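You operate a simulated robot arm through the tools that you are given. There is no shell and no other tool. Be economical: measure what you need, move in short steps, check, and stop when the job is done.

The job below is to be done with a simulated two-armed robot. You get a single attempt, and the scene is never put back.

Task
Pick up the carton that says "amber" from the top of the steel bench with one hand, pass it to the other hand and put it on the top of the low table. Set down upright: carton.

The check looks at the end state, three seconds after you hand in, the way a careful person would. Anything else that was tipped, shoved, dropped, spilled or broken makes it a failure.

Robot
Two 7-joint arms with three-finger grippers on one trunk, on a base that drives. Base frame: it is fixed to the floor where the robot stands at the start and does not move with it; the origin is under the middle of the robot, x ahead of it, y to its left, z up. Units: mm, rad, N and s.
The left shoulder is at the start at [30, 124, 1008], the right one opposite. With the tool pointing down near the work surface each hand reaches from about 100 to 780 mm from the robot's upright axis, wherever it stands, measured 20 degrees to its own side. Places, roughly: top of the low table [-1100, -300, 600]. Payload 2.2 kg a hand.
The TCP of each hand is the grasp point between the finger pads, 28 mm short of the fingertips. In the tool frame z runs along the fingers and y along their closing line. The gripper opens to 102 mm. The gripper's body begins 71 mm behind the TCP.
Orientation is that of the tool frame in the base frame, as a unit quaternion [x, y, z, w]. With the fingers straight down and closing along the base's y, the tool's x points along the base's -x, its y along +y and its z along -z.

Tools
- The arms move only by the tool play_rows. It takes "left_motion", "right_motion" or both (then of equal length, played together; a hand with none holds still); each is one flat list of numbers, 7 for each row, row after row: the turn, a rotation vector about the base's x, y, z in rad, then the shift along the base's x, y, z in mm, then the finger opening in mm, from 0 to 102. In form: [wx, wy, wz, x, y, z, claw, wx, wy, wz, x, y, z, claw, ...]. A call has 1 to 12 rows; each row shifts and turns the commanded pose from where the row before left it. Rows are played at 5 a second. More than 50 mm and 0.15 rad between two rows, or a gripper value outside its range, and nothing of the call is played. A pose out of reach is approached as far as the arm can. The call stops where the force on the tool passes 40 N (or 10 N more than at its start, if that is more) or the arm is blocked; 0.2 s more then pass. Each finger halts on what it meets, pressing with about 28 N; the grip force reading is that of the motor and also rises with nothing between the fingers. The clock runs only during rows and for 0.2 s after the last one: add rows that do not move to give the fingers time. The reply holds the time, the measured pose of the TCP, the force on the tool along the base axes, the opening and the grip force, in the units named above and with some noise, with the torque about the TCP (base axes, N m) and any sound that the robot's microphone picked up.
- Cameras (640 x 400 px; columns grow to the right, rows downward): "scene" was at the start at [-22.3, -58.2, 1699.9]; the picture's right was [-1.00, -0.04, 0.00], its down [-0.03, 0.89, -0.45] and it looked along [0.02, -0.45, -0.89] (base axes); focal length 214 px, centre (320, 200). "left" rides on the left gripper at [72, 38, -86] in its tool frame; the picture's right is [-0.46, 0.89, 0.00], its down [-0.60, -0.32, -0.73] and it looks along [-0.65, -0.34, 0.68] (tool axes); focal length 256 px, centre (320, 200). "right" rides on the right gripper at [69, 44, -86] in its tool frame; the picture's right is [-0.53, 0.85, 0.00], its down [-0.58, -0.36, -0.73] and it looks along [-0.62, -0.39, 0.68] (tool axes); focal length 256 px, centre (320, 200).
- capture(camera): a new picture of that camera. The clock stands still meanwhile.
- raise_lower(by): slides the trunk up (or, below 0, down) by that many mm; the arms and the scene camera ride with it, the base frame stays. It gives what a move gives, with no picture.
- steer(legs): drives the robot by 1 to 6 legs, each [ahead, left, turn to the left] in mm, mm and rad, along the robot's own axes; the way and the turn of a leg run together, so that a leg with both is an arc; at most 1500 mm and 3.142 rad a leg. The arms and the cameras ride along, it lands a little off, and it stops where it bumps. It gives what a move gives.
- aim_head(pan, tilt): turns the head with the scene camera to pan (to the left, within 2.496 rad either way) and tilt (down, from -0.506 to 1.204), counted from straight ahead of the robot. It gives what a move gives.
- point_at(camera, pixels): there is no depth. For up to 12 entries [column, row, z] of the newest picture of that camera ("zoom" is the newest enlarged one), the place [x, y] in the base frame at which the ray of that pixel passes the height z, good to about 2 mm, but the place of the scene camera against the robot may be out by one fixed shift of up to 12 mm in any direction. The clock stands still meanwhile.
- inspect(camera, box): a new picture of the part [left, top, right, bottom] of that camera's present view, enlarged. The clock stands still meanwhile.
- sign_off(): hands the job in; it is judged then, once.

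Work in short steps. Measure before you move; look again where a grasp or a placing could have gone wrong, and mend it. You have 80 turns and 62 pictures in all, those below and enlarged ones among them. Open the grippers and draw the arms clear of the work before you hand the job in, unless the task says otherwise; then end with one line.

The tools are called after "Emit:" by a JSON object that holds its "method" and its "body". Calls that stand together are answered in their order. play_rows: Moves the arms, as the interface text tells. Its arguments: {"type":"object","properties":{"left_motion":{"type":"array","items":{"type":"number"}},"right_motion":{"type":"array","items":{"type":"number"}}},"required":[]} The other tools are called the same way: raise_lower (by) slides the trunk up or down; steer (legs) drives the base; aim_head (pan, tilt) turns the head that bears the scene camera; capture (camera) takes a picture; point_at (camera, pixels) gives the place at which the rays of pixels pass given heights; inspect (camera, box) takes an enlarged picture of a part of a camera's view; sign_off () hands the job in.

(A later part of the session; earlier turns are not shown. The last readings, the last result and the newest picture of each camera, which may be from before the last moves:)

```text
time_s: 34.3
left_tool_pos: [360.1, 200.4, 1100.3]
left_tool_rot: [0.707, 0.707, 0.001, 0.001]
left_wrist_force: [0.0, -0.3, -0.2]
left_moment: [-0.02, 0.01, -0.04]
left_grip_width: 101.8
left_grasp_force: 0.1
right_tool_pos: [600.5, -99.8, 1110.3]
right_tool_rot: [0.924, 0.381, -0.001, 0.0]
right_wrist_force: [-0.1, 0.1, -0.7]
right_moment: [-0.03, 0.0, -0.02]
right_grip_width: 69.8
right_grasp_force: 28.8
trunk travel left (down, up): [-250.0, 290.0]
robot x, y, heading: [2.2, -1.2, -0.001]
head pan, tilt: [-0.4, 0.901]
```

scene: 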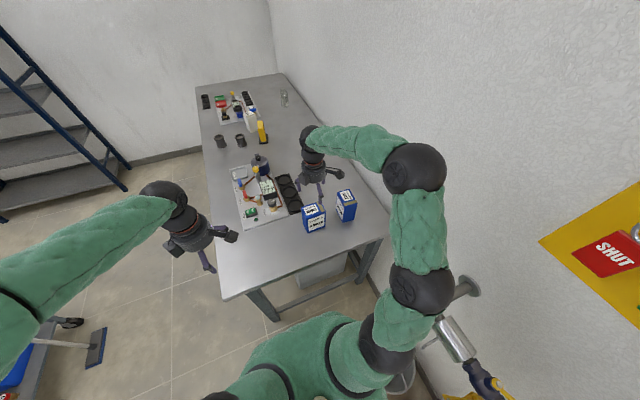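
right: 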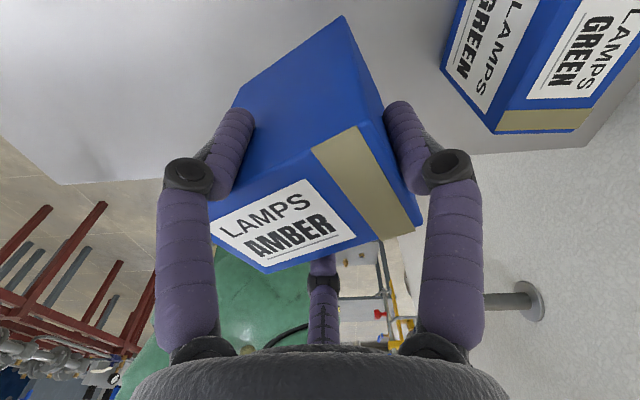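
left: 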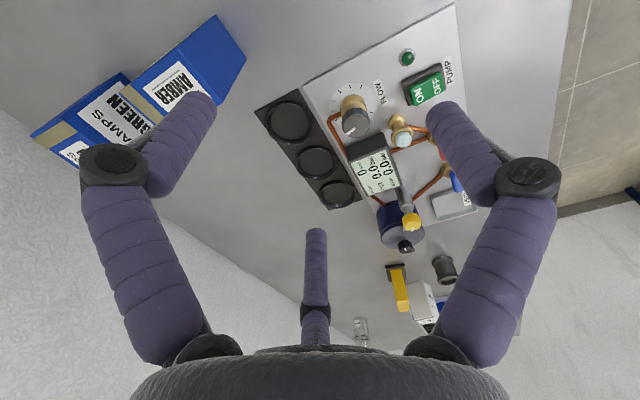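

Left hand is at yaw −90°. Now yaw −45° and tilt it up to horizontal, pointing along (0.707,−0.707).

Emit:
{"method": "play_rows", "body": {"left_motion": [0, 0, -0.1309, 0, 0, 0, 102, 0, 0, -0.1309, 0, 0, 0, 102, 0, 0, -0.1309, 0, 0, 0, 102, 0, 0, -0.1309, 0, 0, 0, 102, 0, 0, -0.1309, 0, 0, 0, 102, 0, 0, -0.1309, 0, 0, 0, 102, -0.101, -0.101, 0, 0, 0, 0, 102, -0.101, -0.101, 0, 0, 0, 0, 102, -0.101, -0.101, 0, 0, 0, 0, 102, -0.101, -0.101, 0, 0, 0, 0, 102, -0.101, -0.101, 0, 0, 0, 0, 102, -0.101, -0.101, 0, 0, 0, 0, 102]}}

Emit:
{"method": "play_rows", "body": {"left_motion": [-0.101, -0.101, 0, 0, 0, -2, 102, -0.101, -0.101, 0, 0, 0, -2, 102, -0.101, -0.101, 0, 0, 0, -3, 102, -0.101, -0.101, 0, 0, 0, -3, 102, -0.101, -0.101, 0, 0, 0, -3, 102, 0, 0, 0, 0, 0, 0, 102]}}

Emit:
{"method": "capture", "body": {"camera": "scene"}}

Emit:
{"method": "capture", "body": {"camera": "left"}}

```text
time_s: 36.9
left_tool_pos: [372.3, 165.0, 1105.6]
left_tool_rot: [0.849, 0.359, 0.092, 0.378]
left_wrist_force: [2.6, -1.7, -3.4]
left_moment: [-0.07, -0.05, -0.02]
left_grip_width: 101.8
left_grasp_force: 0.1
left hand out of reach, approached as far as the arm can: row 11, 12
right_tool_pos: [600.5, -100.9, 1109.6]
right_tool_rot: [0.924, 0.381, -0.001, 0.0]
right_wrist_force: [0.4, 0.3, 0.4]
right_moment: [0.01, 0.0, 0.01]
right_grip_width: 69.6
right_grasp_force: 28.5
trunk travel left (down, up): [-250.0, 290.0]
robot x, y, heading: [-2.8, -1.2, -0.002]
head pan, tilt: [-0.4, 0.901]
```

```text
time_s: 38.3
left_tool_pos: [421.1, 34.8, 1377.2]
left_tool_rot: [0.662, 0.283, 0.265, 0.642]
left_wrist_force: [0.2, 0.1, 0.4]
left_moment: [-0.01, 0.01, 0.01]
left_grip_width: 101.9
left_grasp_force: 0.0
left hand out of reach, approached as far as the arm can: row 1, 2, 3, 4, 5
right_tool_pos: [601.2, -100.2, 1109.7]
right_tool_rot: [0.924, 0.382, -0.001, -0.001]
right_wrist_force: [0.2, -0.8, -1.2]
right_moment: [-0.02, -0.01, -0.01]
right_grip_width: 69.7
right_grasp_force: 27.5
trunk travel left (down, up): [-250.0, 290.0]
robot x, y, heading: [0.8, -0.9, 0.004]
head pan, tilt: [-0.4, 0.901]
```

```text
29 pictures are left
```

scene: 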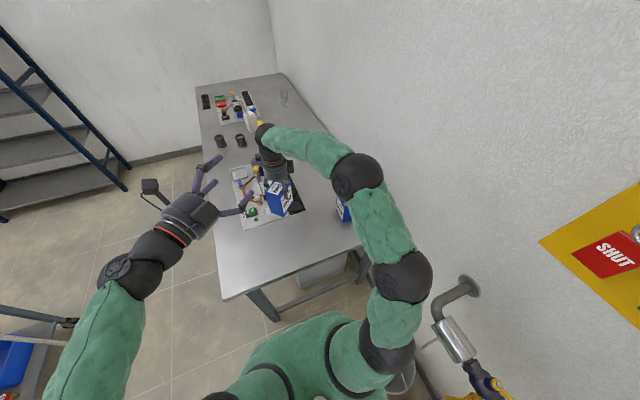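

```text
28 pictures are left
```

left: 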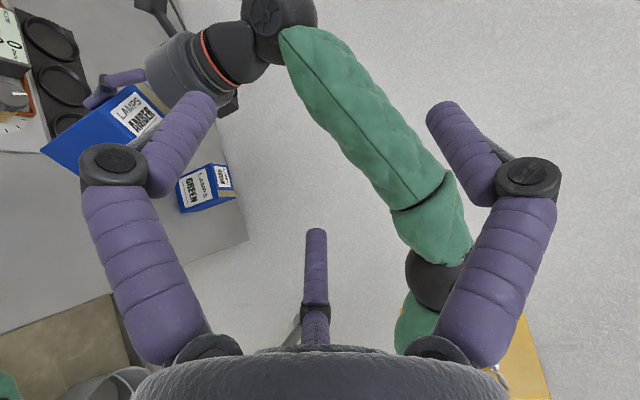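

The left orientation is nearly right, but it ended up high at (421,35,1377) because it was too near the body. I move it forward and then down to the pre-grasp place at about (460,40,1087).

Emit:
{"method": "play_rows", "body": {"left_motion": [-0.026, -0.026, 0, 15, 5, 0, 102, 0, 0, 0, 15, 5, -20, 102, 0, 0, 0, 5, 0, -30, 102, 0, 0, 0, 0, 0, -30, 102, 0, 0, 0, 0, 0, -30, 102, 0, 0, 0, 0, 0, -30, 102, 0, 0, 0, 0, 0, -30, 102, 0, 0, 0, 0, 0, -30, 102, 0, 0, 0, 0, 0, -30, 102, 0, 0, 0, 0, 0, -30, 102, 0, 0, 0, 0, 0, -30, 102, 0, 0, 0, 0, 0, 0, 102]}}

Emit:
{"method": "capture", "body": {"camera": "left"}}

```text
time_s: 40.9
left_tool_pos: [396.2, -24.6, 1389.4]
left_tool_rot: [0.645, 0.27, 0.273, 0.66]
left_wrist_force: [0.9, 0.2, 0.1]
left_moment: [-0.02, -0.02, 0.0]
left_grip_width: 102.2
left_grasp_force: 0.0
left hand out of reach, approached as far as the arm can: row 1, 2, 3, 4, 5, 6, 7, 8, 9, 10, 11
right_tool_pos: [601.4, -100.0, 1109.0]
right_tool_rot: [0.925, 0.381, -0.001, 0.0]
right_wrist_force: [0.3, -0.3, -1.5]
right_moment: [-0.02, -0.01, 0.01]
right_grip_width: 69.9
right_grasp_force: 27.9
trunk travel left (down, up): [-250.0, 290.0]
robot x, y, heading: [-1.9, 0.3, 0.003]
head pan, tilt: [-0.4, 0.901]
```

```text
27 pictures are left
```

left: 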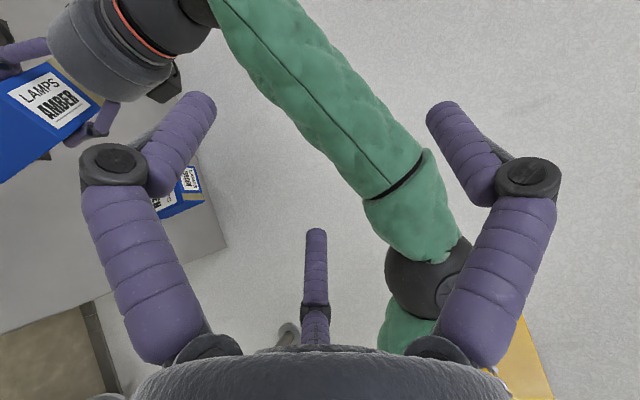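

A joint limit blocks this roll. The three fingers repeat every 120°, so I roll the hand −120° about its pointing axis, which puts another finger on top and the wrist near its neutral roll.

Emit:
{"method": "play_rows", "body": {"left_motion": [-0.1047, 0.1047, 0, 0, 10, 0, 102, -0.1047, 0.1047, 0, 0, 10, 0, 102, -0.1047, 0.1047, 0, 0, 10, 0, 102, -0.1047, 0.1047, 0, 0, 10, 0, 102, -0.1047, 0.1047, 0, 0, 10, 0, 102, -0.1047, 0.1047, 0, 0, 10, 0, 102, -0.1047, 0.1047, 0, 0, 10, 0, 102, -0.1047, 0.1047, 0, 0, 10, 0, 102, -0.1047, 0.1047, 0, 0, 0, 0, 102, -0.1047, 0.1047, 0, 0, 0, 0, 102, -0.1047, 0.1047, 0, 0, 0, 0, 102, -0.1047, 0.1047, 0, 0, 0, 0, 102]}}

Emit:
{"method": "play_rows", "body": {"left_motion": [-0.1047, 0.1047, 0, 0, 0, -15, 102, -0.1047, 0.1047, 0, 0, 0, -15, 102, 0, 0, 0, 10, 0, -30, 102, 0, 0, 0, 10, 0, -30, 102, 0, 0, 0, 0, 0, -30, 102, 0, 0, 0, 0, 0, -30, 102, 0, 0, 0, 0, 0, 0, 102]}}

```text
time_s: 43.5
left_tool_pos: [397.4, 55.8, 1389.6]
left_tool_rot: [0.189, 0.685, -0.323, 0.625]
left_wrist_force: [-0.2, 0.1, 0.7]
left_moment: [0.01, -0.03, -0.01]
left_grip_width: 101.7
left_grasp_force: 0.0
right_tool_pos: [601.3, -99.9, 1109.4]
right_tool_rot: [0.925, 0.381, -0.001, -0.001]
right_wrist_force: [0.4, -0.5, -1.1]
right_moment: [0.02, 0.0, -0.01]
right_grip_width: 69.9
right_grasp_force: 28.4
trunk travel left (down, up): [-250.0, 290.0]
robot x, y, heading: [-2.9, 4.4, -0.002]
head pan, tilt: [-0.4, 0.901]
```

```text
time_s: 45.1
left_tool_pos: [416.4, 55.2, 1238.2]
left_tool_rot: [0.089, 0.708, -0.412, 0.567]
left_wrist_force: [0.3, -0.7, 0.0]
left_moment: [0.02, -0.01, 0.01]
left_grip_width: 102.0
left_grasp_force: 0.1
right_tool_pos: [600.5, -100.8, 1110.1]
right_tool_rot: [0.924, 0.382, -0.001, 0.0]
right_wrist_force: [0.1, -0.9, -0.3]
right_moment: [-0.01, -0.01, 0.02]
right_grip_width: 69.8
right_grasp_force: 28.0
trunk travel left (down, up): [-250.0, 290.0]
robot x, y, heading: [1.6, -1.9, 0.002]
head pan, tilt: [-0.4, 0.901]
```

Now the pose tracks well, but the wrist camera hangs underneath, which would foul the table later. I roll another −120° so it rides above.

Emit:
{"method": "play_rows", "body": {"left_motion": [-0.109, 0.1023, 0.0027, 0, 0, 0, 102, -0.109, 0.1023, 0.0027, 0, 0, 0, 102, -0.109, 0.1023, 0.0027, 0, 0, 0, 102, -0.109, 0.1023, 0.0027, 0, 0, 0, 102, -0.109, 0.1023, 0.0027, 0, 0, 0, 102, -0.109, 0.1023, 0.0027, 0, 0, 0, 102, -0.109, 0.1023, 0.0027, 0, 0, 0, 102, -0.109, 0.1023, 0.0027, 0, 0, 0, 102, -0.109, 0.1023, 0.0027, 0, 0, 0, 102, -0.109, 0.1023, 0.0027, 0, 0, 0, 102, -0.109, 0.1023, 0.0027, 0, 0, 0, 102, -0.109, 0.1023, 0.0027, 0, 0, 0, 102]}}

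Emit:
{"method": "play_rows", "body": {"left_motion": [-0.109, 0.1023, 0.0027, 0, 0, -20, 102, -0.109, 0.1023, 0.0027, 0, 0, -20, 102, -0.0127, -0.0127, -0.031, 0, 0, -20, 102, 0, 0, 0, 0, 0, -30, 102, 0, 0, 0, 0, 0, -30, 102, 0, 0, 0, 0, 0, -31, 102, 0, 0, 0, 0, 0, 0, 102]}}

Emit:
{"method": "capture", "body": {"camera": "left"}}

Emit:
{"method": "capture", "body": {"camera": "scene"}}

```text
time_s: 47.7
left_tool_pos: [417.6, 55.7, 1240.7]
left_tool_rot: [0.499, -0.511, 0.7, -0.03]
left_wrist_force: [-0.4, 0.0, -0.2]
left_moment: [-0.04, -0.02, 0.02]
left_grip_width: 102.0
left_grasp_force: 0.1
right_tool_pos: [600.5, -98.5, 1109.6]
right_tool_rot: [0.925, 0.381, 0.0, -0.001]
right_wrist_force: [0.3, 0.4, -1.1]
right_moment: [-0.02, -0.01, -0.03]
right_grip_width: 70.0
right_grasp_force: 28.4
trunk travel left (down, up): [-250.0, 290.0]
robot x, y, heading: [-0.5, 3.0, 0.002]
head pan, tilt: [-0.4, 0.901]
```

```text
time_s: 49.3
left_tool_pos: [417.1, 53.7, 1087.8]
left_tool_rot: [0.557, -0.435, 0.702, 0.085]
left_wrist_force: [-0.4, 0.8, 0.1]
left_moment: [-0.02, -0.01, 0.0]
left_grip_width: 102.1
left_grasp_force: 0.0
right_tool_pos: [600.3, -100.6, 1110.4]
right_tool_rot: [0.925, 0.381, 0.0, 0.001]
right_wrist_force: [-0.6, 1.4, -1.2]
right_moment: [0.04, -0.01, -0.01]
right_grip_width: 69.6
right_grasp_force: 28.2
trunk travel left (down, up): [-250.0, 290.0]
robot x, y, heading: [-0.0, 2.2, -0.001]
head pan, tilt: [-0.4, 0.901]
```

```text
26 pictures are left
```

left: 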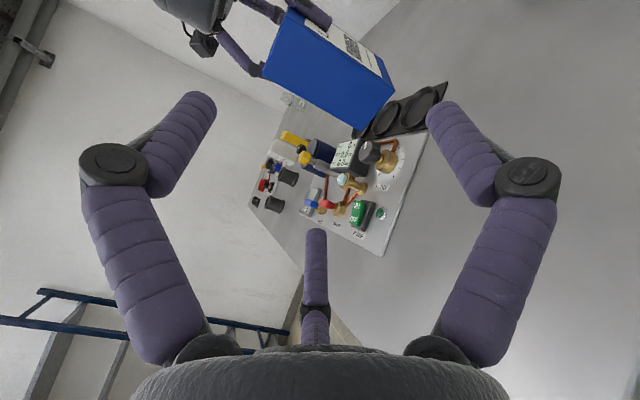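

```text
25 pictures are left
```

scene: 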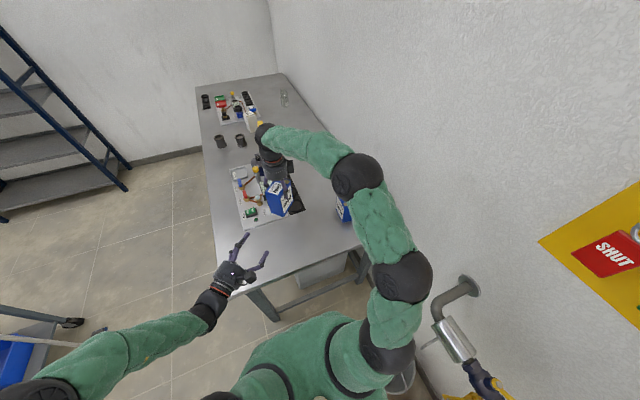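

The left hand is now horizontal, pointing along d with one finger up. The carton end should be at (564,−64), top z≈1124. I line up laterally, 140 mm short of the end, and look.

Emit:
{"method": "play_rows", "body": {"left_motion": [0, 0, 0, 24, -9, 0, 102, 0, 0, 0, 24.3, -9.7, 0, 102, 0, 0, 0, 0, 0, 0, 102]}}

Emit:
{"method": "capture", "body": {"camera": "left"}}

Emit:
{"method": "inspect", "body": {"camera": "scene", "box": [200, 110, 360, 290]}}

```text
time_s: 50.1
left_tool_pos: [465.4, 35.9, 1089.4]
left_tool_rot: [0.556, -0.437, 0.702, 0.085]
left_wrist_force: [0.0, -0.1, 0.4]
left_moment: [0.01, 0.0, 0.03]
left_grip_width: 102.0
left_grasp_force: 0.0
right_tool_pos: [601.9, -99.9, 1109.7]
right_tool_rot: [0.925, 0.381, -0.001, 0.001]
right_wrist_force: [-1.0, 0.2, -0.5]
right_moment: [0.02, 0.02, -0.01]
right_grip_width: 69.7
right_grasp_force: 28.2
trunk travel left (down, up): [-250.0, 290.0]
robot x, y, heading: [1.5, 3.4, -0.002]
head pan, tilt: [-0.4, 0.901]
```

```text
24 pictures are left
```

left: 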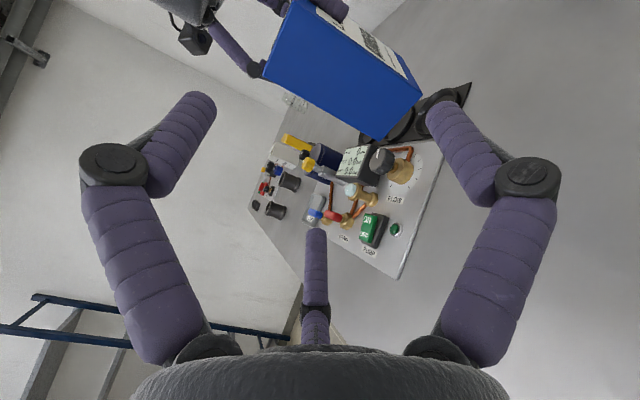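

```text
2.22 times, centred on (280, 200) of scene
```

zoom: 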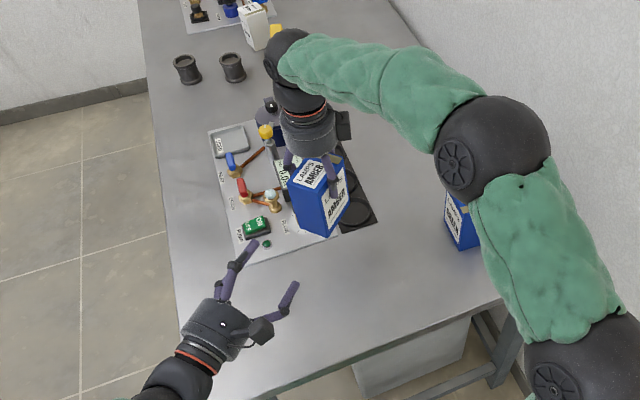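

The left view matches the computed corners: predicted (378,141), (423,92); seen (375,138), (422,97). I advance 148 mm along d around the carton end.

Emit:
{"method": "play_rows", "body": {"left_motion": [0, 0, 0, 26, -26, -1, 102, 0, 0, 0, 26, -26, -1, 102, 0, 0, 0, 21, -21, 0, 102, 0, 0, 0, 17, -17, 0, 102, 0, 0, 0, 14.6, -15.5, 0, 102, 0, 0, 0, 0, 0, 0, 102]}}

Emit:
{"method": "capture", "body": {"camera": "left"}}

Emit:
{"method": "capture", "body": {"camera": "right"}}

Emit:
{"method": "inspect", "body": {"camera": "scene", "box": [220, 110, 360, 230]}}

```text
time_s: 51.5
left_tool_pos: [569.0, -68.5, 1087.3]
left_tool_rot: [0.556, -0.436, 0.702, 0.085]
left_wrist_force: [1.0, -0.2, -0.4]
left_moment: [0.0, -0.03, -0.02]
left_grip_width: 102.0
left_grasp_force: 0.1
right_tool_pos: [600.4, -100.1, 1109.9]
right_tool_rot: [0.925, 0.381, -0.001, 0.0]
right_wrist_force: [-1.3, 0.2, -0.4]
right_moment: [-0.03, -0.03, 0.02]
right_grip_width: 69.7
right_grasp_force: 28.0
trunk travel left (down, up): [-250.0, 290.0]
robot x, y, heading: [1.7, -1.9, 0.0]
head pan, tilt: [-0.4, 0.901]
```

```text
22 pictures are left
```

left: 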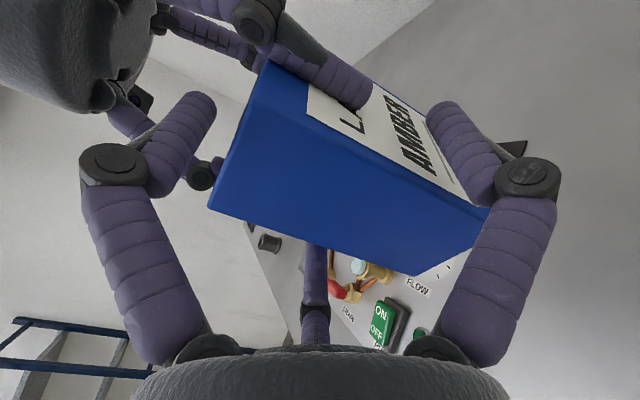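

```text
21 pictures are left
```

right: 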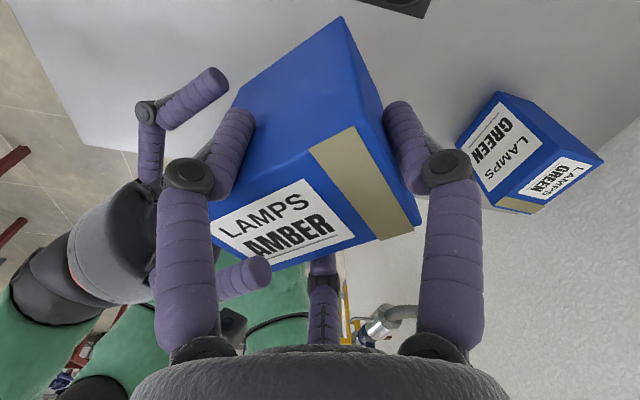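

```text
3.33 times, centred on (290, 170) of scene
```

zoom: 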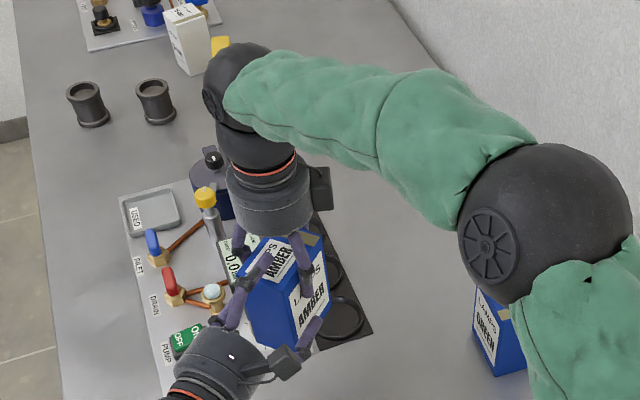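

No contact and the left fingers flank the carton end below the right ones, with one above the top. I close the left hand gradually while the right holds.

Emit:
{"method": "play_rows", "body": {"left_motion": [0, 0, 0, 0, 0, 0, 92, 0, 0, 0, 0, 0, 0, 84, 0, 0, 0, 0, 0, 0, 78, 0, 0, 0, 0, 0, 0, 72, 0, 0, 0, 0, 0, 0, 66, 0, 0, 0, 0, 0, 0, 60, 0, 0, 0, 0, 0, 0, 60]}}

Emit:
{"method": "capture", "body": {"camera": "left"}}

Emit:
{"method": "capture", "body": {"camera": "right"}}

```text
time_s: 53.1
left_tool_pos: [569.3, -69.1, 1090.5]
left_tool_rot: [0.553, -0.435, 0.705, 0.084]
left_wrist_force: [-21.8, -1.4, 31.6]
left_moment: [-0.42, -0.47, -0.33]
left_grip_width: 70.5
left_grasp_force: 28.7
right_tool_pos: [600.4, -99.6, 1108.2]
right_tool_rot: [0.924, 0.381, -0.002, -0.001]
right_wrist_force: [21.3, 1.2, -33.1]
right_moment: [-0.5, -0.9, -0.35]
right_grip_width: 69.3
right_grasp_force: 27.3
trunk travel left (down, up): [-250.0, 290.0]
robot x, y, heading: [1.1, 0.9, -0.0]
head pan, tilt: [-0.4, 0.901]
```

```text
19 pictures are left
```

left: 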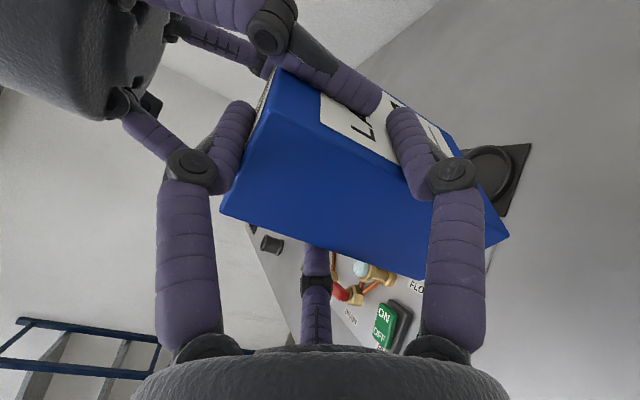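

```text
18 pictures are left
```

right: 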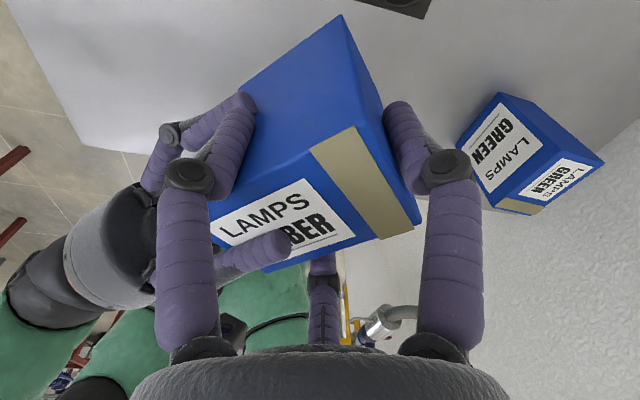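

Both hands hold the carton, with internal load (−22, −1, 32 N on the left). I shift the left command slightly to relieve it.

Emit:
{"method": "play_rows", "body": {"left_motion": [0, 0, 0, -1, 0, 1.5, 60, 0, 0, 0, -0.5, 0, 1, 60, 0, 0, 0, 0, 0, 0, 60]}}

```text
time_s: 53.9
left_tool_pos: [569.1, -69.5, 1090.8]
left_tool_rot: [0.555, -0.435, 0.704, 0.085]
left_wrist_force: [-2.3, -8.4, 24.7]
left_moment: [-0.62, -0.39, -0.23]
left_grip_width: 70.5
left_grasp_force: 28.2
right_tool_pos: [598.6, -98.3, 1108.5]
right_tool_rot: [0.924, 0.382, -0.003, -0.001]
right_wrist_force: [1.2, 8.1, -26.7]
right_moment: [-0.04, -0.43, -0.04]
right_grip_width: 69.8
right_grasp_force: 28.1
trunk travel left (down, up): [-250.0, 290.0]
robot x, y, heading: [-4.5, 2.0, -0.0]
head pan, tilt: [-0.4, 0.901]
```

Still 25 N vertical; relieve a few mm more.

Emit:
{"method": "play_rows", "body": {"left_motion": [0, 0, 0, 0, -0.5, 2, 60, 0, 0, 0, 0, -0.5, 2, 60, 0, 0, 0, 0, 0, 1.5, 60, 0, 0, 0, 0, 0, 0, 60]}}

```text
time_s: 54.9
left_tool_pos: [567.6, -70.3, 1091.1]
left_tool_rot: [0.559, -0.435, 0.7, 0.084]
left_wrist_force: [10.8, 5.9, 1.0]
left_moment: [-0.06, -0.07, 0.43]
left_grip_width: 70.0
left_grasp_force: 28.0
right_tool_pos: [601.9, -103.7, 1111.1]
right_tool_rot: [0.925, 0.38, 0.001, 0.002]
right_wrist_force: [-11.4, -5.3, -2.7]
right_moment: [-0.11, 0.23, 0.14]
right_grip_width: 71.0
right_grasp_force: 8.6
trunk travel left (down, up): [-250.0, 290.0]
robot x, y, heading: [1.8, 2.3, -0.001]
head pan, tilt: [-0.4, 0.901]
```

Load is down to ~11 N. I open the right hand gradually.

Emit:
{"method": "play_rows", "body": {"right_motion": [0, 0, 0, 0, 0, 0, 76, 0, 0, 0, 0, 0, 0, 84, 0, 0, 0, 0, 0, 0, 92, 0, 0, 0, 0, 0, 0, 98, 0, 0, 0, 0, 0, 0, 98]}}

Emit:
{"method": "capture", "body": {"camera": "right"}}

Emit:
{"method": "capture", "body": {"camera": "left"}}

```text
time_s: 56.1
left_tool_pos: [567.4, -71.0, 1093.6]
left_tool_rot: [0.557, -0.436, 0.702, 0.085]
left_wrist_force: [-0.3, 0.2, -0.3]
left_moment: [0.0, 0.02, -0.02]
left_grip_width: 70.0
left_grasp_force: 28.1
right_tool_pos: [599.8, -100.4, 1109.5]
right_tool_rot: [0.925, 0.381, -0.002, -0.001]
right_wrist_force: [0.0, 0.5, -0.6]
right_moment: [-0.01, 0.03, 0.01]
right_grip_width: 97.8
right_grasp_force: 0.1
trunk travel left (down, up): [-250.0, 290.0]
robot x, y, heading: [-1.5, -0.0, 0.001]
head pan, tilt: [-0.4, 0.901]
```

```text
17 pictures are left
```

right: 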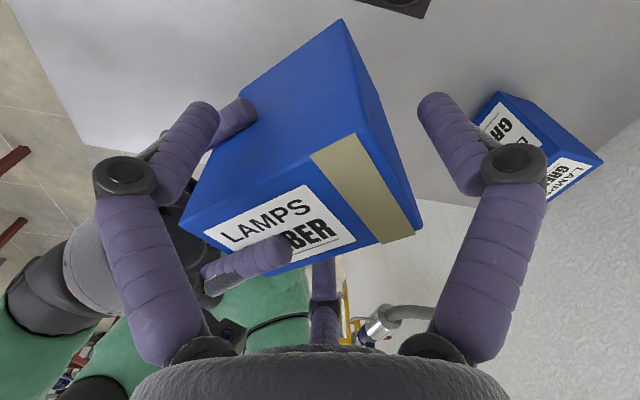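

```text
16 pictures are left
```

left: 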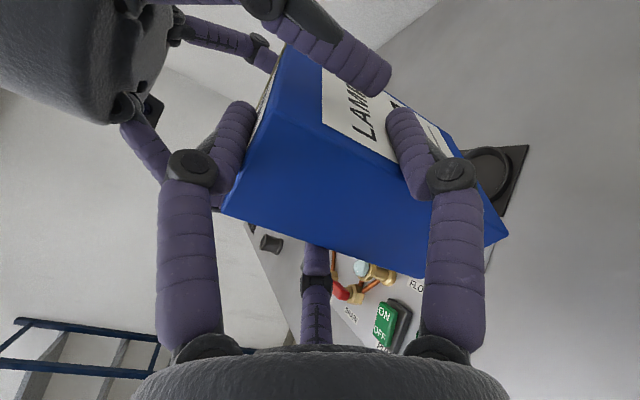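

The left holds the carton alone. I raise the right hand straight up, then draw it to the right.

Emit:
{"method": "play_rows", "body": {"right_motion": [0, 0, 0, 0, 0, 15, 98, 0, 0, 0, 0, 0, 25, 98, 0, 0, 0, 0, 0, 35, 98, 0, 0, 0, 0, 0, 40, 98, 0, 0, 0, -10, -30, 30, 98, 0, 0, 0, -30, -35, 0, 98, 0, 0, 0, -30, -35, 0, 98, 0, 0, 0, -30, -35, 0, 98, 0, 0, 0, -30, -35, 0, 98, 0, 0, 0, -30, -35, 0, 98, 0, 0, 0, -30, -35, 0, 98]}}

Emit:
{"method": "aim_head", "body": {"pan": -2.496, "tilt": 0.75}}

Emit:
{"method": "capture", "body": {"camera": "scene"}}

```text
time_s: 58.5
left_tool_pos: [567.5, -70.4, 1095.6]
left_tool_rot: [0.556, -0.437, 0.702, 0.085]
left_wrist_force: [-1.0, -0.4, -0.6]
left_moment: [0.02, 0.02, -0.01]
left_grip_width: 70.1
left_grasp_force: 27.9
right_tool_pos: [409.4, -341.7, 1253.7]
right_tool_rot: [0.924, 0.381, 0.0, 0.0]
right_wrist_force: [-0.3, -0.2, -0.5]
right_moment: [0.0, -0.02, -0.01]
right_grip_width: 97.8
right_grasp_force: 0.2
trunk travel left (down, up): [-250.0, 290.0]
robot x, y, heading: [-2.9, 0.5, 0.005]
head pan, tilt: [-0.4, 0.901]
```

```text
time_s: 60.5
left_tool_pos: [568.1, -71.2, 1093.3]
left_tool_rot: [0.557, -0.436, 0.702, 0.085]
left_wrist_force: [-0.5, 0.0, -1.0]
left_moment: [0.01, 0.01, -0.02]
left_grip_width: 69.9
left_grasp_force: 27.8
right_tool_pos: [409.5, -340.9, 1254.3]
right_tool_rot: [0.924, 0.381, 0.0, 0.0]
right_wrist_force: [0.4, 0.0, 0.7]
right_moment: [0.0, -0.04, 0.0]
right_grip_width: 97.9
right_grasp_force: 0.0
trunk travel left (down, up): [-250.0, 290.0]
robot x, y, heading: [0.6, 2.3, 0.001]
head pan, tilt: [-2.496, 0.75]
```

```text
15 pictures are left
```

scene: 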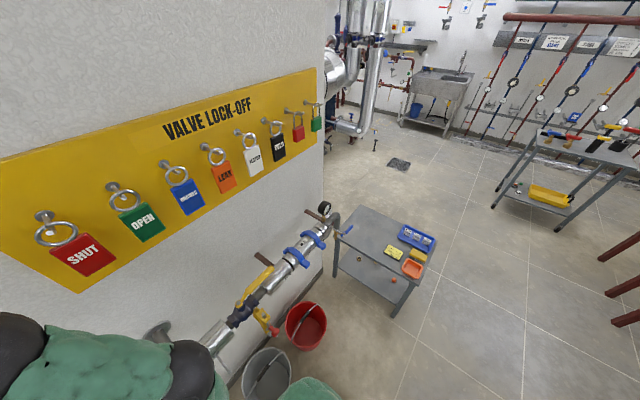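

The low table is visible with a tray, boxes and an orange bin toward its right half. I enlarge and measure it.

Emit:
{"method": "inspect", "body": {"camera": "scene", "box": [270, 185, 450, 325]}}

```text
2.86 times, centred on (360, 255) of scene
```

zoom: 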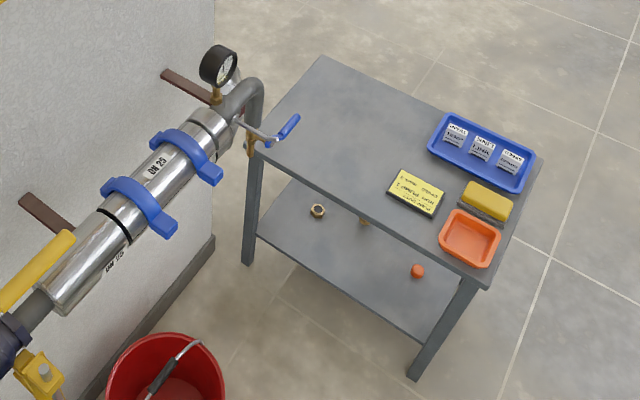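

Measure the table corners and item outlines at z=600 in this zoom.

Emit:
{"method": "point_at", "body": {"camera": "zoom", "pixels": [[322, 55, 600], [541, 165, 600], [487, 288, 600], [252, 150, 600], [388, 188, 600], [403, 170, 600], [448, 195, 600], [443, 113, 620], [428, 152, 620], [440, 245, 600], [298, 120, 700], [298, 120, 800]]}}

```text
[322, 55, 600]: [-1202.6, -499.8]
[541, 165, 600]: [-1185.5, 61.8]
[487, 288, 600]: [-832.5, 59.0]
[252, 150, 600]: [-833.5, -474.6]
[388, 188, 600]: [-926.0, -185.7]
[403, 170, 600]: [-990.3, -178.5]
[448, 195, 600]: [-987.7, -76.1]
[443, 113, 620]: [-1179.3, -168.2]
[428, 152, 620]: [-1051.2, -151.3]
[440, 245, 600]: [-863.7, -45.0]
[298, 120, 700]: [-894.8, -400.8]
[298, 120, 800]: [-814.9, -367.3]
```

Free table area: y −490…−190. To avoid the pipe side, I want the robot at about (−528,90), heading 225°, so the left hand comes from +x. I look at the left and rear-left for obstacles before driving.

Emit:
{"method": "aim_head", "body": {"pan": 1.5, "tilt": 0.75}}

Emit:
{"method": "capture", "body": {"camera": "scene"}}

Emit:
{"method": "aim_head", "body": {"pan": 2.496, "tilt": 0.75}}

Emit:
{"method": "capture", "body": {"camera": "scene"}}

```text
time_s: 63.7
left_tool_pos: [568.4, -71.3, 1093.7]
left_tool_rot: [0.557, -0.436, 0.702, 0.084]
left_wrist_force: [0.0, -0.3, 0.0]
left_moment: [0.02, 0.03, -0.02]
left_grip_width: 69.8
left_grasp_force: 27.8
right_tool_pos: [410.1, -340.0, 1254.7]
right_tool_rot: [0.925, 0.381, -0.001, 0.0]
right_wrist_force: [-0.8, 0.1, 0.2]
right_moment: [0.0, 0.0, -0.02]
right_grip_width: 98.1
right_grasp_force: 0.0
trunk travel left (down, up): [-250.0, 290.0]
robot x, y, heading: [4.0, 0.4, -0.001]
head pan, tilt: [1.499, 0.75]
```

```text
13 pictures are left
```

scene: 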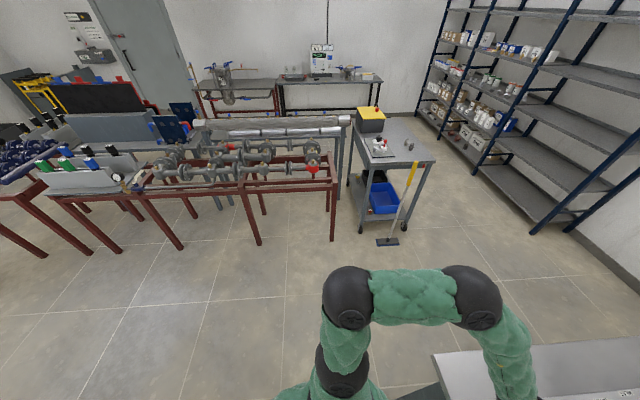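

```text
time_s: 65.0
left_tool_pos: [568.5, -70.4, 1093.8]
left_tool_rot: [0.557, -0.436, 0.702, 0.085]
left_wrist_force: [-0.5, -0.6, -1.0]
left_moment: [0.04, 0.0, -0.01]
left_grip_width: 70.0
left_grasp_force: 27.3
right_tool_pos: [409.4, -340.3, 1253.9]
right_tool_rot: [0.924, 0.381, -0.001, -0.001]
right_wrist_force: [1.0, 0.0, 0.6]
right_moment: [0.0, 0.0, -0.01]
right_grip_width: 98.1
right_grasp_force: 0.1
trunk travel left (down, up): [-250.0, 290.0]
robot x, y, heading: [-1.1, 2.4, 0.004]
head pan, tilt: [2.496, 0.75]
```

```text
12 pictures are left
```

scene: 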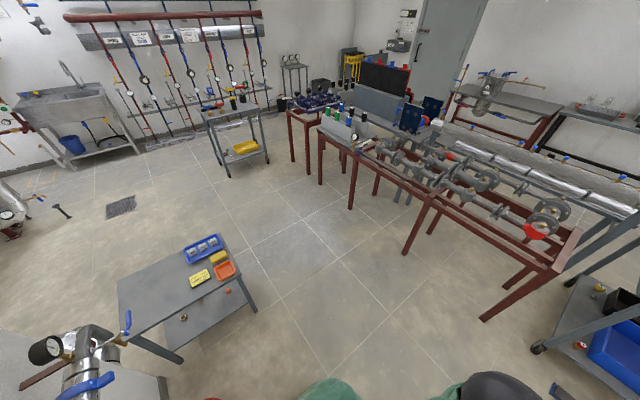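

The floor toward +y is free. I back off to about (−387,231) and turn left 225° there, at carrying height, then look at the table.

Emit:
{"method": "steer", "body": {"legs": [[-387, 231, 0], [0, 0, 2.0], [0, 0, 1.927]]}}

Emit:
{"method": "aim_head", "body": {"pan": 0.1, "tilt": 0.95}}

Emit:
{"method": "capture", "body": {"camera": "scene"}}

```text
time_s: 77.1
left_tool_pos: [-831.3, -128.4, 1094.0]
left_tool_rot: [0.184, 0.683, -0.196, -0.679]
left_wrist_force: [-0.5, -0.7, 0.4]
left_moment: [-0.02, 0.0, 0.05]
left_grip_width: 70.1
left_grasp_force: 28.0
right_tool_pos: [-915.5, 173.7, 1253.9]
right_tool_rot: [0.71, -0.704, 0.0, -0.001]
right_wrist_force: [0.2, -0.2, -0.2]
right_moment: [-0.01, -0.01, -0.03]
right_grip_width: 98.0
right_grasp_force: 0.1
trunk travel left (down, up): [-250.0, 290.0]
robot x, y, heading: [-383.9, 227.6, -2.342]
head pan, tilt: [2.496, 0.75]
```

```text
time_s: 79.3
left_tool_pos: [-833.2, -127.7, 1093.5]
left_tool_rot: [0.185, 0.683, -0.195, -0.679]
left_wrist_force: [-0.1, 0.1, -0.6]
left_moment: [-0.01, -0.03, 0.02]
left_grip_width: 69.8
left_grasp_force: 27.5
right_tool_pos: [-915.6, 173.8, 1253.8]
right_tool_rot: [0.711, -0.703, 0.0, -0.001]
right_wrist_force: [0.5, 0.0, 0.3]
right_moment: [0.02, -0.01, -0.02]
right_grip_width: 98.0
right_grasp_force: 0.0
trunk travel left (down, up): [-250.0, 290.0]
robot x, y, heading: [-385.5, 231.8, -2.343]
head pan, tilt: [0.099, 0.949]
```

```text
11 pictures are left
```

scene: 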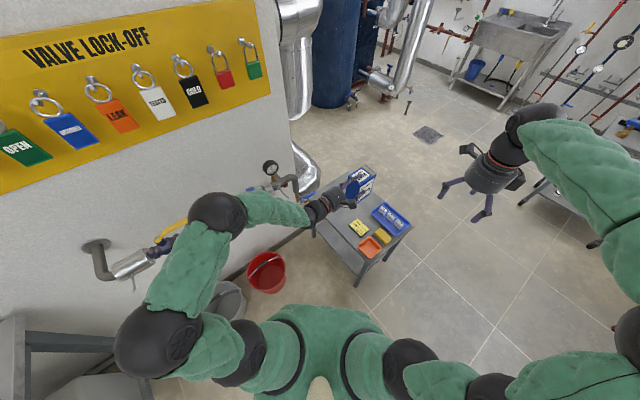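

I'm turned properly; the carton points along −x. I zoom on the table and the pipe to triangulate the pipe handle from this new place, and locate the left elbow.

Emit:
{"method": "inspect", "body": {"camera": "scene", "box": [70, 150, 430, 300]}}

Emit:
{"method": "point_at", "body": {"camera": "scene", "pixels": [[215, 215, 1050], [215, 215, 1200], [160, 250, 700], [160, 250, 900], [270, 168, 700], [270, 168, 800], [270, 168, 900], [308, 197, 700], [308, 197, 800], [320, 210, 1093]]}}

```text
1.78 times, centred on (250, 225) of scene
```

zoom: 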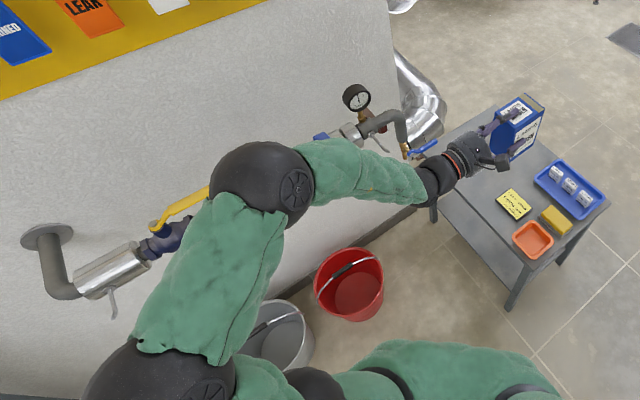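

```text
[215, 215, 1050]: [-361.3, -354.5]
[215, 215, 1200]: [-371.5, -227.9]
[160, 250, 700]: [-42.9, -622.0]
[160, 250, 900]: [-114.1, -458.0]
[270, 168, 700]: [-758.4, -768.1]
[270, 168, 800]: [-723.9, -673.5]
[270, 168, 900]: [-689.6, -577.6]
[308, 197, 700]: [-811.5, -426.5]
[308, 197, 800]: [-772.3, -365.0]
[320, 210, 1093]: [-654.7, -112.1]
```

The pipe handle is at about (−750,−340, z≈870), and lowering here would bring the left elbow onto that pipe. Instead I go to the +y end of the table, facing −y (heading 270°), where the left elbow stays clear: robot to about (−905,460).

Emit:
{"method": "steer", "body": {"legs": [[200, -531, 0], [0, 0, 0.772]]}}

Emit:
{"method": "aim_head", "body": {"pan": 0.0, "tilt": 1.1}}

Emit:
{"method": "capture", "body": {"camera": "scene"}}

```text
time_s: 84.6
left_tool_pos: [-980.5, -109.3, 1094.0]
left_tool_rot: [-0.084, 0.703, -0.435, -0.557]
left_wrist_force: [-0.6, 0.2, -0.7]
left_moment: [0.0, -0.04, -0.03]
left_grip_width: 69.8
left_grasp_force: 28.3
right_tool_pos: [-1248.5, 49.4, 1253.8]
right_tool_rot: [0.923, -0.386, -0.002, 0.0]
right_wrist_force: [0.1, 0.0, 0.1]
right_moment: [0.02, 0.0, 0.0]
right_grip_width: 97.9
right_grasp_force: 0.0
trunk travel left (down, up): [-250.0, 290.0]
robot x, y, heading: [-910.2, 455.5, -1.568]
head pan, tilt: [0.099, 0.949]
```

```text
time_s: 85.3
left_tool_pos: [-980.7, -109.2, 1093.8]
left_tool_rot: [-0.084, 0.702, -0.435, -0.557]
left_wrist_force: [-0.2, -0.5, -0.5]
left_moment: [0.04, -0.04, -0.01]
left_grip_width: 69.7
left_grasp_force: 28.0
right_tool_pos: [-1248.7, 48.7, 1254.1]
right_tool_rot: [0.923, -0.386, 0.0, 0.0]
right_wrist_force: [0.0, 0.4, 0.0]
right_moment: [0.01, 0.04, -0.02]
right_grip_width: 98.2
right_grasp_force: 0.0
trunk travel left (down, up): [-250.0, 290.0]
robot x, y, heading: [-906.4, 459.9, -1.572]
head pan, tilt: [0.0, 1.1]
```

```text
9 pictures are left
```

scene: 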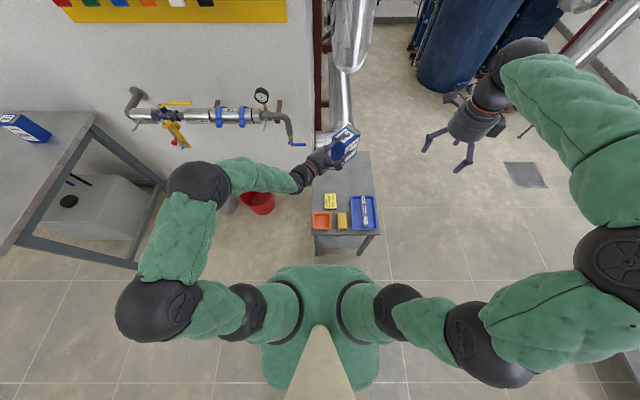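

Now the left elbow is far from the pipe. I zoom on the table to confirm the free spot.

Emit:
{"method": "inspect", "body": {"camera": "scene", "box": [280, 110, 400, 250]}}

```text
2.86 times, centred on (340, 180) of scene
```

zoom: 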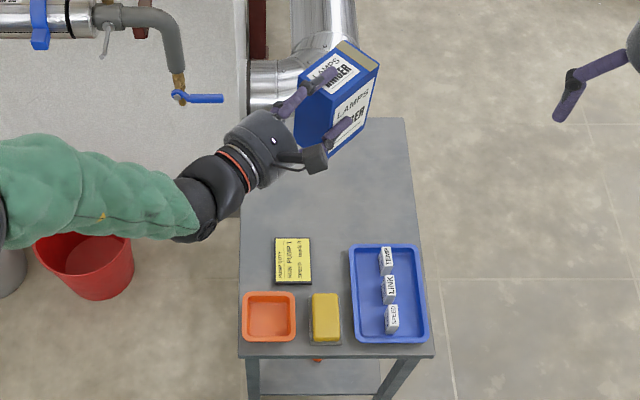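

Emit:
{"method": "point_at", "body": {"camera": "zoom", "pixels": [[405, 118, 600], [240, 358, 600], [434, 356, 600], [276, 238, 605], [310, 238, 605], [350, 245, 625], [420, 245, 625], [246, 293, 630], [320, 230, 600], [223, 98, 850], [325, 180, 600]]}}

```text
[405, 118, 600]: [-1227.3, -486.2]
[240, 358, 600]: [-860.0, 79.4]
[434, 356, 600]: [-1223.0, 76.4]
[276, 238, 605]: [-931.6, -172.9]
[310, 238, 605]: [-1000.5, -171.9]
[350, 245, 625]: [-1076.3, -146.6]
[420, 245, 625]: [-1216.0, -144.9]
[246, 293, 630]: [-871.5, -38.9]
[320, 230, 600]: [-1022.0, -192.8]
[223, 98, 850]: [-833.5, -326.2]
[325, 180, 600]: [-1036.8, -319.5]
```

Free spot confirmed: place the carton centre at about (−1025,−270), 45 mm clear of the note. I lower the trunk by 250 mm first (carton bottom ≈754, table 600).

Emit:
{"method": "raise_lower", "body": {"by": -250}}

Emit:
{"method": "play_rows", "body": {"left_motion": [0, 0, 0, -4, -27, 0, 60, 0, 0, 0, -4, -27, 0, 60, 0, 0, 0, -4, -27, 0, 60, 0, 0, 0, -4, -27, 0, 60, 0, 0, 0, -4, -27, 0, 60, 0, 0, 0, 0, 0, 0, 60]}}

Emit:
{"method": "capture", "body": {"camera": "scene"}}

```text
time_s: 87.9
left_tool_pos: [-980.3, -109.6, 845.1]
left_tool_rot: [-0.083, 0.703, -0.435, -0.557]
left_wrist_force: [-0.3, 0.6, -0.6]
left_moment: [0.0, 0.03, -0.01]
left_grip_width: 69.7
left_grasp_force: 27.9
right_tool_pos: [-1249.8, 48.2, 1004.7]
right_tool_rot: [0.923, -0.385, -0.002, 0.0]
right_wrist_force: [0.5, 0.8, -0.9]
right_moment: [-0.02, -0.01, -0.03]
right_grip_width: 98.0
right_grasp_force: 0.1
trunk travel left (down, up): [0.0, 540.0]
robot x, y, heading: [-906.8, 457.1, -1.578]
head pan, tilt: [0.0, 1.1]
```

```text
time_s: 89.3
left_tool_pos: [-1001.2, -244.3, 844.7]
left_tool_rot: [-0.085, 0.702, -0.435, -0.557]
left_wrist_force: [-0.7, 0.4, -1.5]
left_moment: [0.01, -0.02, -0.03]
left_grip_width: 69.9
left_grasp_force: 28.4
right_tool_pos: [-1249.0, 49.6, 1005.2]
right_tool_rot: [0.922, -0.386, -0.001, 0.0]
right_wrist_force: [0.5, -0.1, 0.9]
right_moment: [0.04, 0.01, 0.0]
right_grip_width: 98.0
right_grasp_force: 0.0
trunk travel left (down, up): [0.0, 540.0]
robot x, y, heading: [-908.6, 459.6, -1.574]
head pan, tilt: [0.0, 1.1]
```

```text
7 pictures are left
```

scene: 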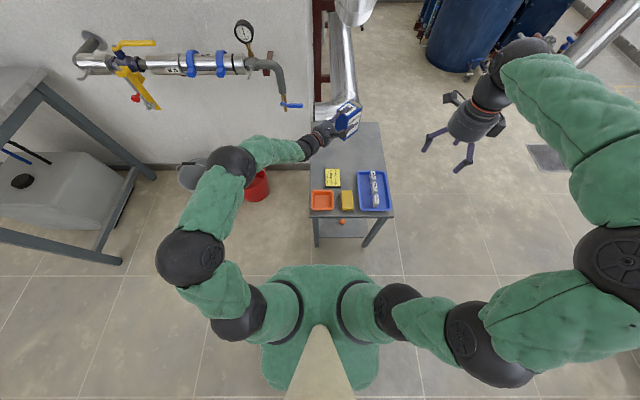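

Arm tracked well, carton above the free spot. Descend 120 mm, then look from the scene camera.

Emit:
{"method": "play_rows", "body": {"left_motion": [0, 0, 0, 0, 0, -30, 60, 0, 0, 0, 0, 0, -30, 60, 0, 0, 0, 0, 0, -30, 60, 0, 0, 0, 0, 0, -25, 60, 0, 0, 0, 0, 0, 0, 60]}}

Emit:
{"method": "inspect", "body": {"camera": "scene", "box": [240, 80, 400, 240]}}

Emit:
{"method": "capture", "body": {"camera": "left"}}

```text
time_s: 90.5
left_tool_pos: [-1000.6, -244.9, 728.2]
left_tool_rot: [-0.083, 0.703, -0.435, -0.557]
left_wrist_force: [0.2, 0.4, -0.2]
left_moment: [-0.02, 0.0, -0.01]
left_grip_width: 69.9
left_grasp_force: 28.1
right_tool_pos: [-1250.0, 48.8, 1003.9]
right_tool_rot: [0.922, -0.386, -0.001, 0.0]
right_wrist_force: [-0.2, 1.0, 0.2]
right_moment: [0.0, -0.01, 0.0]
right_grip_width: 98.0
right_grasp_force: 0.2
trunk travel left (down, up): [0.0, 540.0]
robot x, y, heading: [-906.8, 454.5, -1.578]
head pan, tilt: [0.0, 1.1]
```

```text
2.50 times, centred on (320, 160) of scene
```

zoom: 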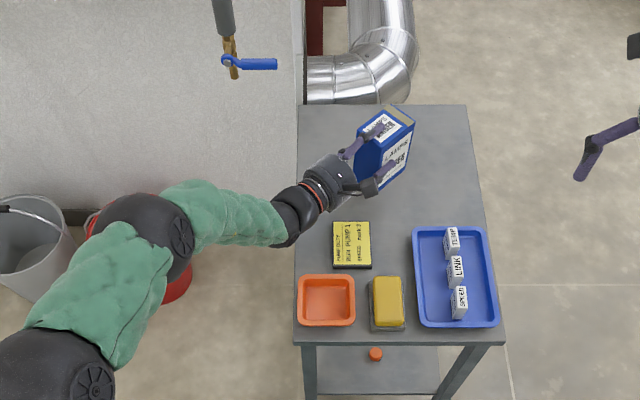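

```text
5 pictures are left
```

left: 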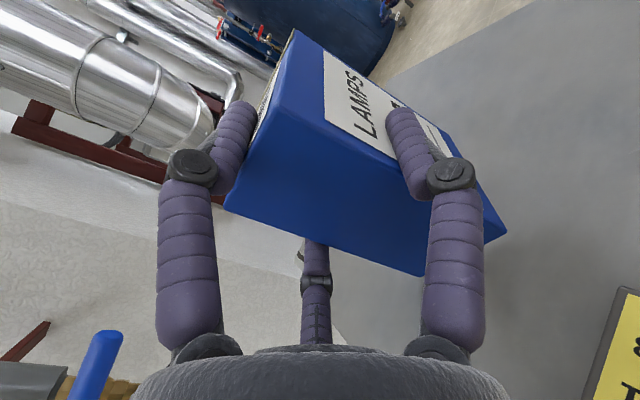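

All clear around. Descend 30 mm, then feel for contact in small steps.

Emit:
{"method": "play_rows", "body": {"left_motion": [0, 0, 0, 0, 0, -10, 60, 0, 0, 0, 0, 0, -10, 60, 0, 0, 0, 0, 0, -8, 60, 0, 0, 0, 0, 0, 0, 60]}}

Emit:
{"method": "play_rows", "body": {"left_motion": [0, 0, 0, 0, 0, -2, 60, 0, 0, 0, 0, 0, -2, 60, 0, 0, 0, 0, 0, 0, 60]}}

```text
time_s: 91.5
left_tool_pos: [-1000.2, -245.4, 700.3]
left_tool_rot: [-0.084, 0.703, -0.435, -0.557]
left_wrist_force: [0.0, 0.0, -0.6]
left_moment: [0.01, -0.05, -0.03]
left_grip_width: 69.9
left_grasp_force: 28.1
right_tool_pos: [-1250.3, 49.1, 1004.6]
right_tool_rot: [0.922, -0.386, -0.001, -0.001]
right_wrist_force: [0.3, -0.2, 0.5]
right_moment: [-0.04, 0.01, 0.02]
right_grip_width: 97.9
right_grasp_force: 0.0
trunk travel left (down, up): [0.0, 540.0]
robot x, y, heading: [-903.9, 455.3, -1.571]
head pan, tilt: [0.0, 1.1]
```

```text
time_s: 92.3
left_tool_pos: [-1000.2, -246.8, 696.7]
left_tool_rot: [-0.084, 0.703, -0.435, -0.557]
left_wrist_force: [0.1, 0.7, -1.7]
left_moment: [0.04, -0.04, -0.01]
left_grip_width: 70.1
left_grasp_force: 27.8
right_tool_pos: [-1249.7, 48.9, 1003.9]
right_tool_rot: [0.923, -0.385, -0.001, 0.0]
right_wrist_force: [-0.6, 0.4, 0.8]
right_moment: [-0.01, -0.01, 0.0]
right_grip_width: 97.6
right_grasp_force: 0.1
trunk travel left (down, up): [0.0, 540.0]
robot x, y, heading: [-906.3, 461.1, -1.572]
head pan, tilt: [0.0, 1.1]
```

No contact yet at z 697; continue in 2 mm steps.

Emit:
{"method": "play_rows", "body": {"left_motion": [0, 0, 0, 0, 0, -2, 60, 0, 0, 0, 0, 0, -2, 60, 0, 0, 0, 0, 0, 0, 60]}}

Emit:
{"method": "play_rows", "body": {"left_motion": [0, 0, 0, 0, 0, -1.5, 60, 0, 0, 0, 0, 0, -1.5, 60, 0, 0, 0, 0, 0, 0, 60]}}

```text
time_s: 93.1
left_tool_pos: [-1000.0, -244.7, 693.4]
left_tool_rot: [-0.083, 0.703, -0.435, -0.557]
left_wrist_force: [-0.5, -0.2, -1.2]
left_moment: [0.0, -0.02, 0.06]
left_grip_width: 69.9
left_grasp_force: 27.7
right_tool_pos: [-1248.8, 49.0, 1004.6]
right_tool_rot: [0.923, -0.386, -0.001, -0.001]
right_wrist_force: [-0.2, -1.0, 0.4]
right_moment: [-0.01, -0.01, -0.01]
right_grip_width: 98.1
right_grasp_force: 0.1
trunk travel left (down, up): [0.0, 540.0]
robot x, y, heading: [-905.1, 459.5, -1.571]
head pan, tilt: [0.0, 1.1]
```

```text
time_s: 93.9
left_tool_pos: [-1000.6, -245.3, 689.7]
left_tool_rot: [-0.084, 0.702, -0.436, -0.557]
left_wrist_force: [1.1, 0.3, -1.0]
left_moment: [0.04, -0.02, 0.0]
left_grip_width: 69.8
left_grasp_force: 28.1
right_tool_pos: [-1250.3, 50.3, 1004.2]
right_tool_rot: [0.923, -0.386, -0.001, 0.0]
right_wrist_force: [0.4, -0.4, -0.1]
right_moment: [-0.02, -0.01, -0.01]
right_grip_width: 97.8
right_grasp_force: 0.2
trunk travel left (down, up): [0.0, 540.0]
robot x, y, heading: [-910.4, 458.8, -1.57]
head pan, tilt: [0.0, 1.1]
```

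Still none at 690; continue.

Emit:
{"method": "play_rows", "body": {"left_motion": [0, 0, 0, 0, 0, -1.5, 60, 0, 0, 0, 0, 0, -1.5, 60, 0, 0, 0, 0, 0, 0, 60]}}

Emit:
{"method": "play_rows", "body": {"left_motion": [0, 0, 0, 0, 0, -1.5, 60, 0, 0, 0, 0, 0, -1, 60, 0, 0, 0, 0, 0, 0, 60]}}

```text
time_s: 94.7
left_tool_pos: [-999.8, -246.2, 686.1]
left_tool_rot: [-0.084, 0.702, -0.435, -0.557]
left_wrist_force: [0.0, -0.3, -0.6]
left_moment: [-0.01, 0.01, 0.01]
left_grip_width: 69.9
left_grasp_force: 28.7
right_tool_pos: [-1250.4, 49.3, 1004.9]
right_tool_rot: [0.922, -0.386, -0.001, 0.0]
right_wrist_force: [1.1, -0.4, 0.1]
right_moment: [-0.02, 0.02, -0.03]
right_grip_width: 98.1
right_grasp_force: 0.0
trunk travel left (down, up): [0.0, 540.0]
robot x, y, heading: [-909.4, 453.0, -1.574]
head pan, tilt: [0.0, 1.1]
```

```text
time_s: 95.5
left_tool_pos: [-1000.6, -245.3, 683.4]
left_tool_rot: [-0.084, 0.703, -0.435, -0.557]
left_wrist_force: [-0.1, 0.3, -0.4]
left_moment: [0.02, -0.03, 0.03]
left_grip_width: 69.9
left_grasp_force: 27.9
right_tool_pos: [-1250.1, 49.4, 1004.1]
right_tool_rot: [0.923, -0.386, -0.001, -0.001]
right_wrist_force: [0.5, 0.1, -0.1]
right_moment: [-0.03, -0.01, 0.01]
right_grip_width: 98.0
right_grasp_force: 0.1
trunk travel left (down, up): [0.0, 540.0]
robot x, y, heading: [-908.7, 458.6, -1.569]
head pan, tilt: [0.0, 1.1]
```

Still free at 683; I go on with 1 mm rows.

Emit:
{"method": "play_rows", "body": {"left_motion": [0, 0, 0, 0, 0, -1, 60, 0, 0, 0, 0, 0, -1, 60, 0, 0, 0, 0, 0, -1, 60, 0, 0, 0, 0, 0, -1, 60, 0, 0, 0, 0, 0, 0, 60]}}

Emit:
{"method": "inspect", "body": {"camera": "left", "box": [200, 100, 520, 300]}}

```text
time_s: 96.7
left_tool_pos: [-1000.1, -245.3, 680.7]
left_tool_rot: [-0.084, 0.702, -0.436, -0.557]
left_wrist_force: [-0.2, 0.2, -0.6]
left_moment: [0.05, -0.02, 0.02]
left_grip_width: 70.0
left_grasp_force: 27.8
right_tool_pos: [-1249.7, 48.8, 1003.9]
right_tool_rot: [0.923, -0.386, 0.0, 0.0]
right_wrist_force: [-1.2, 0.6, 0.4]
right_moment: [-0.01, 0.01, -0.03]
right_grip_width: 97.8
right_grasp_force: 0.1
trunk travel left (down, up): [0.0, 540.0]
robot x, y, heading: [-904.5, 457.2, -1.574]
head pan, tilt: [0.0, 1.1]
```

```text
2.00 times, centred on (360, 200) of left
```

zoom: 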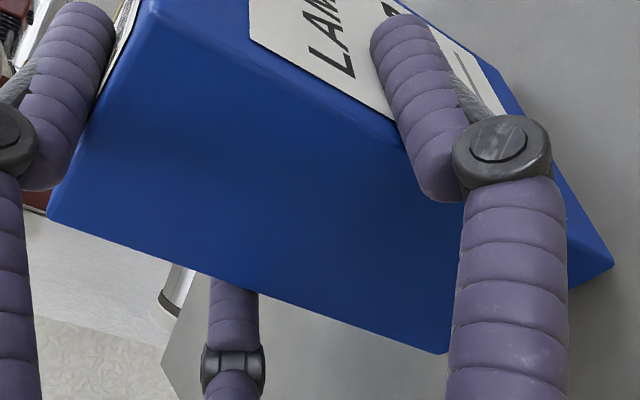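

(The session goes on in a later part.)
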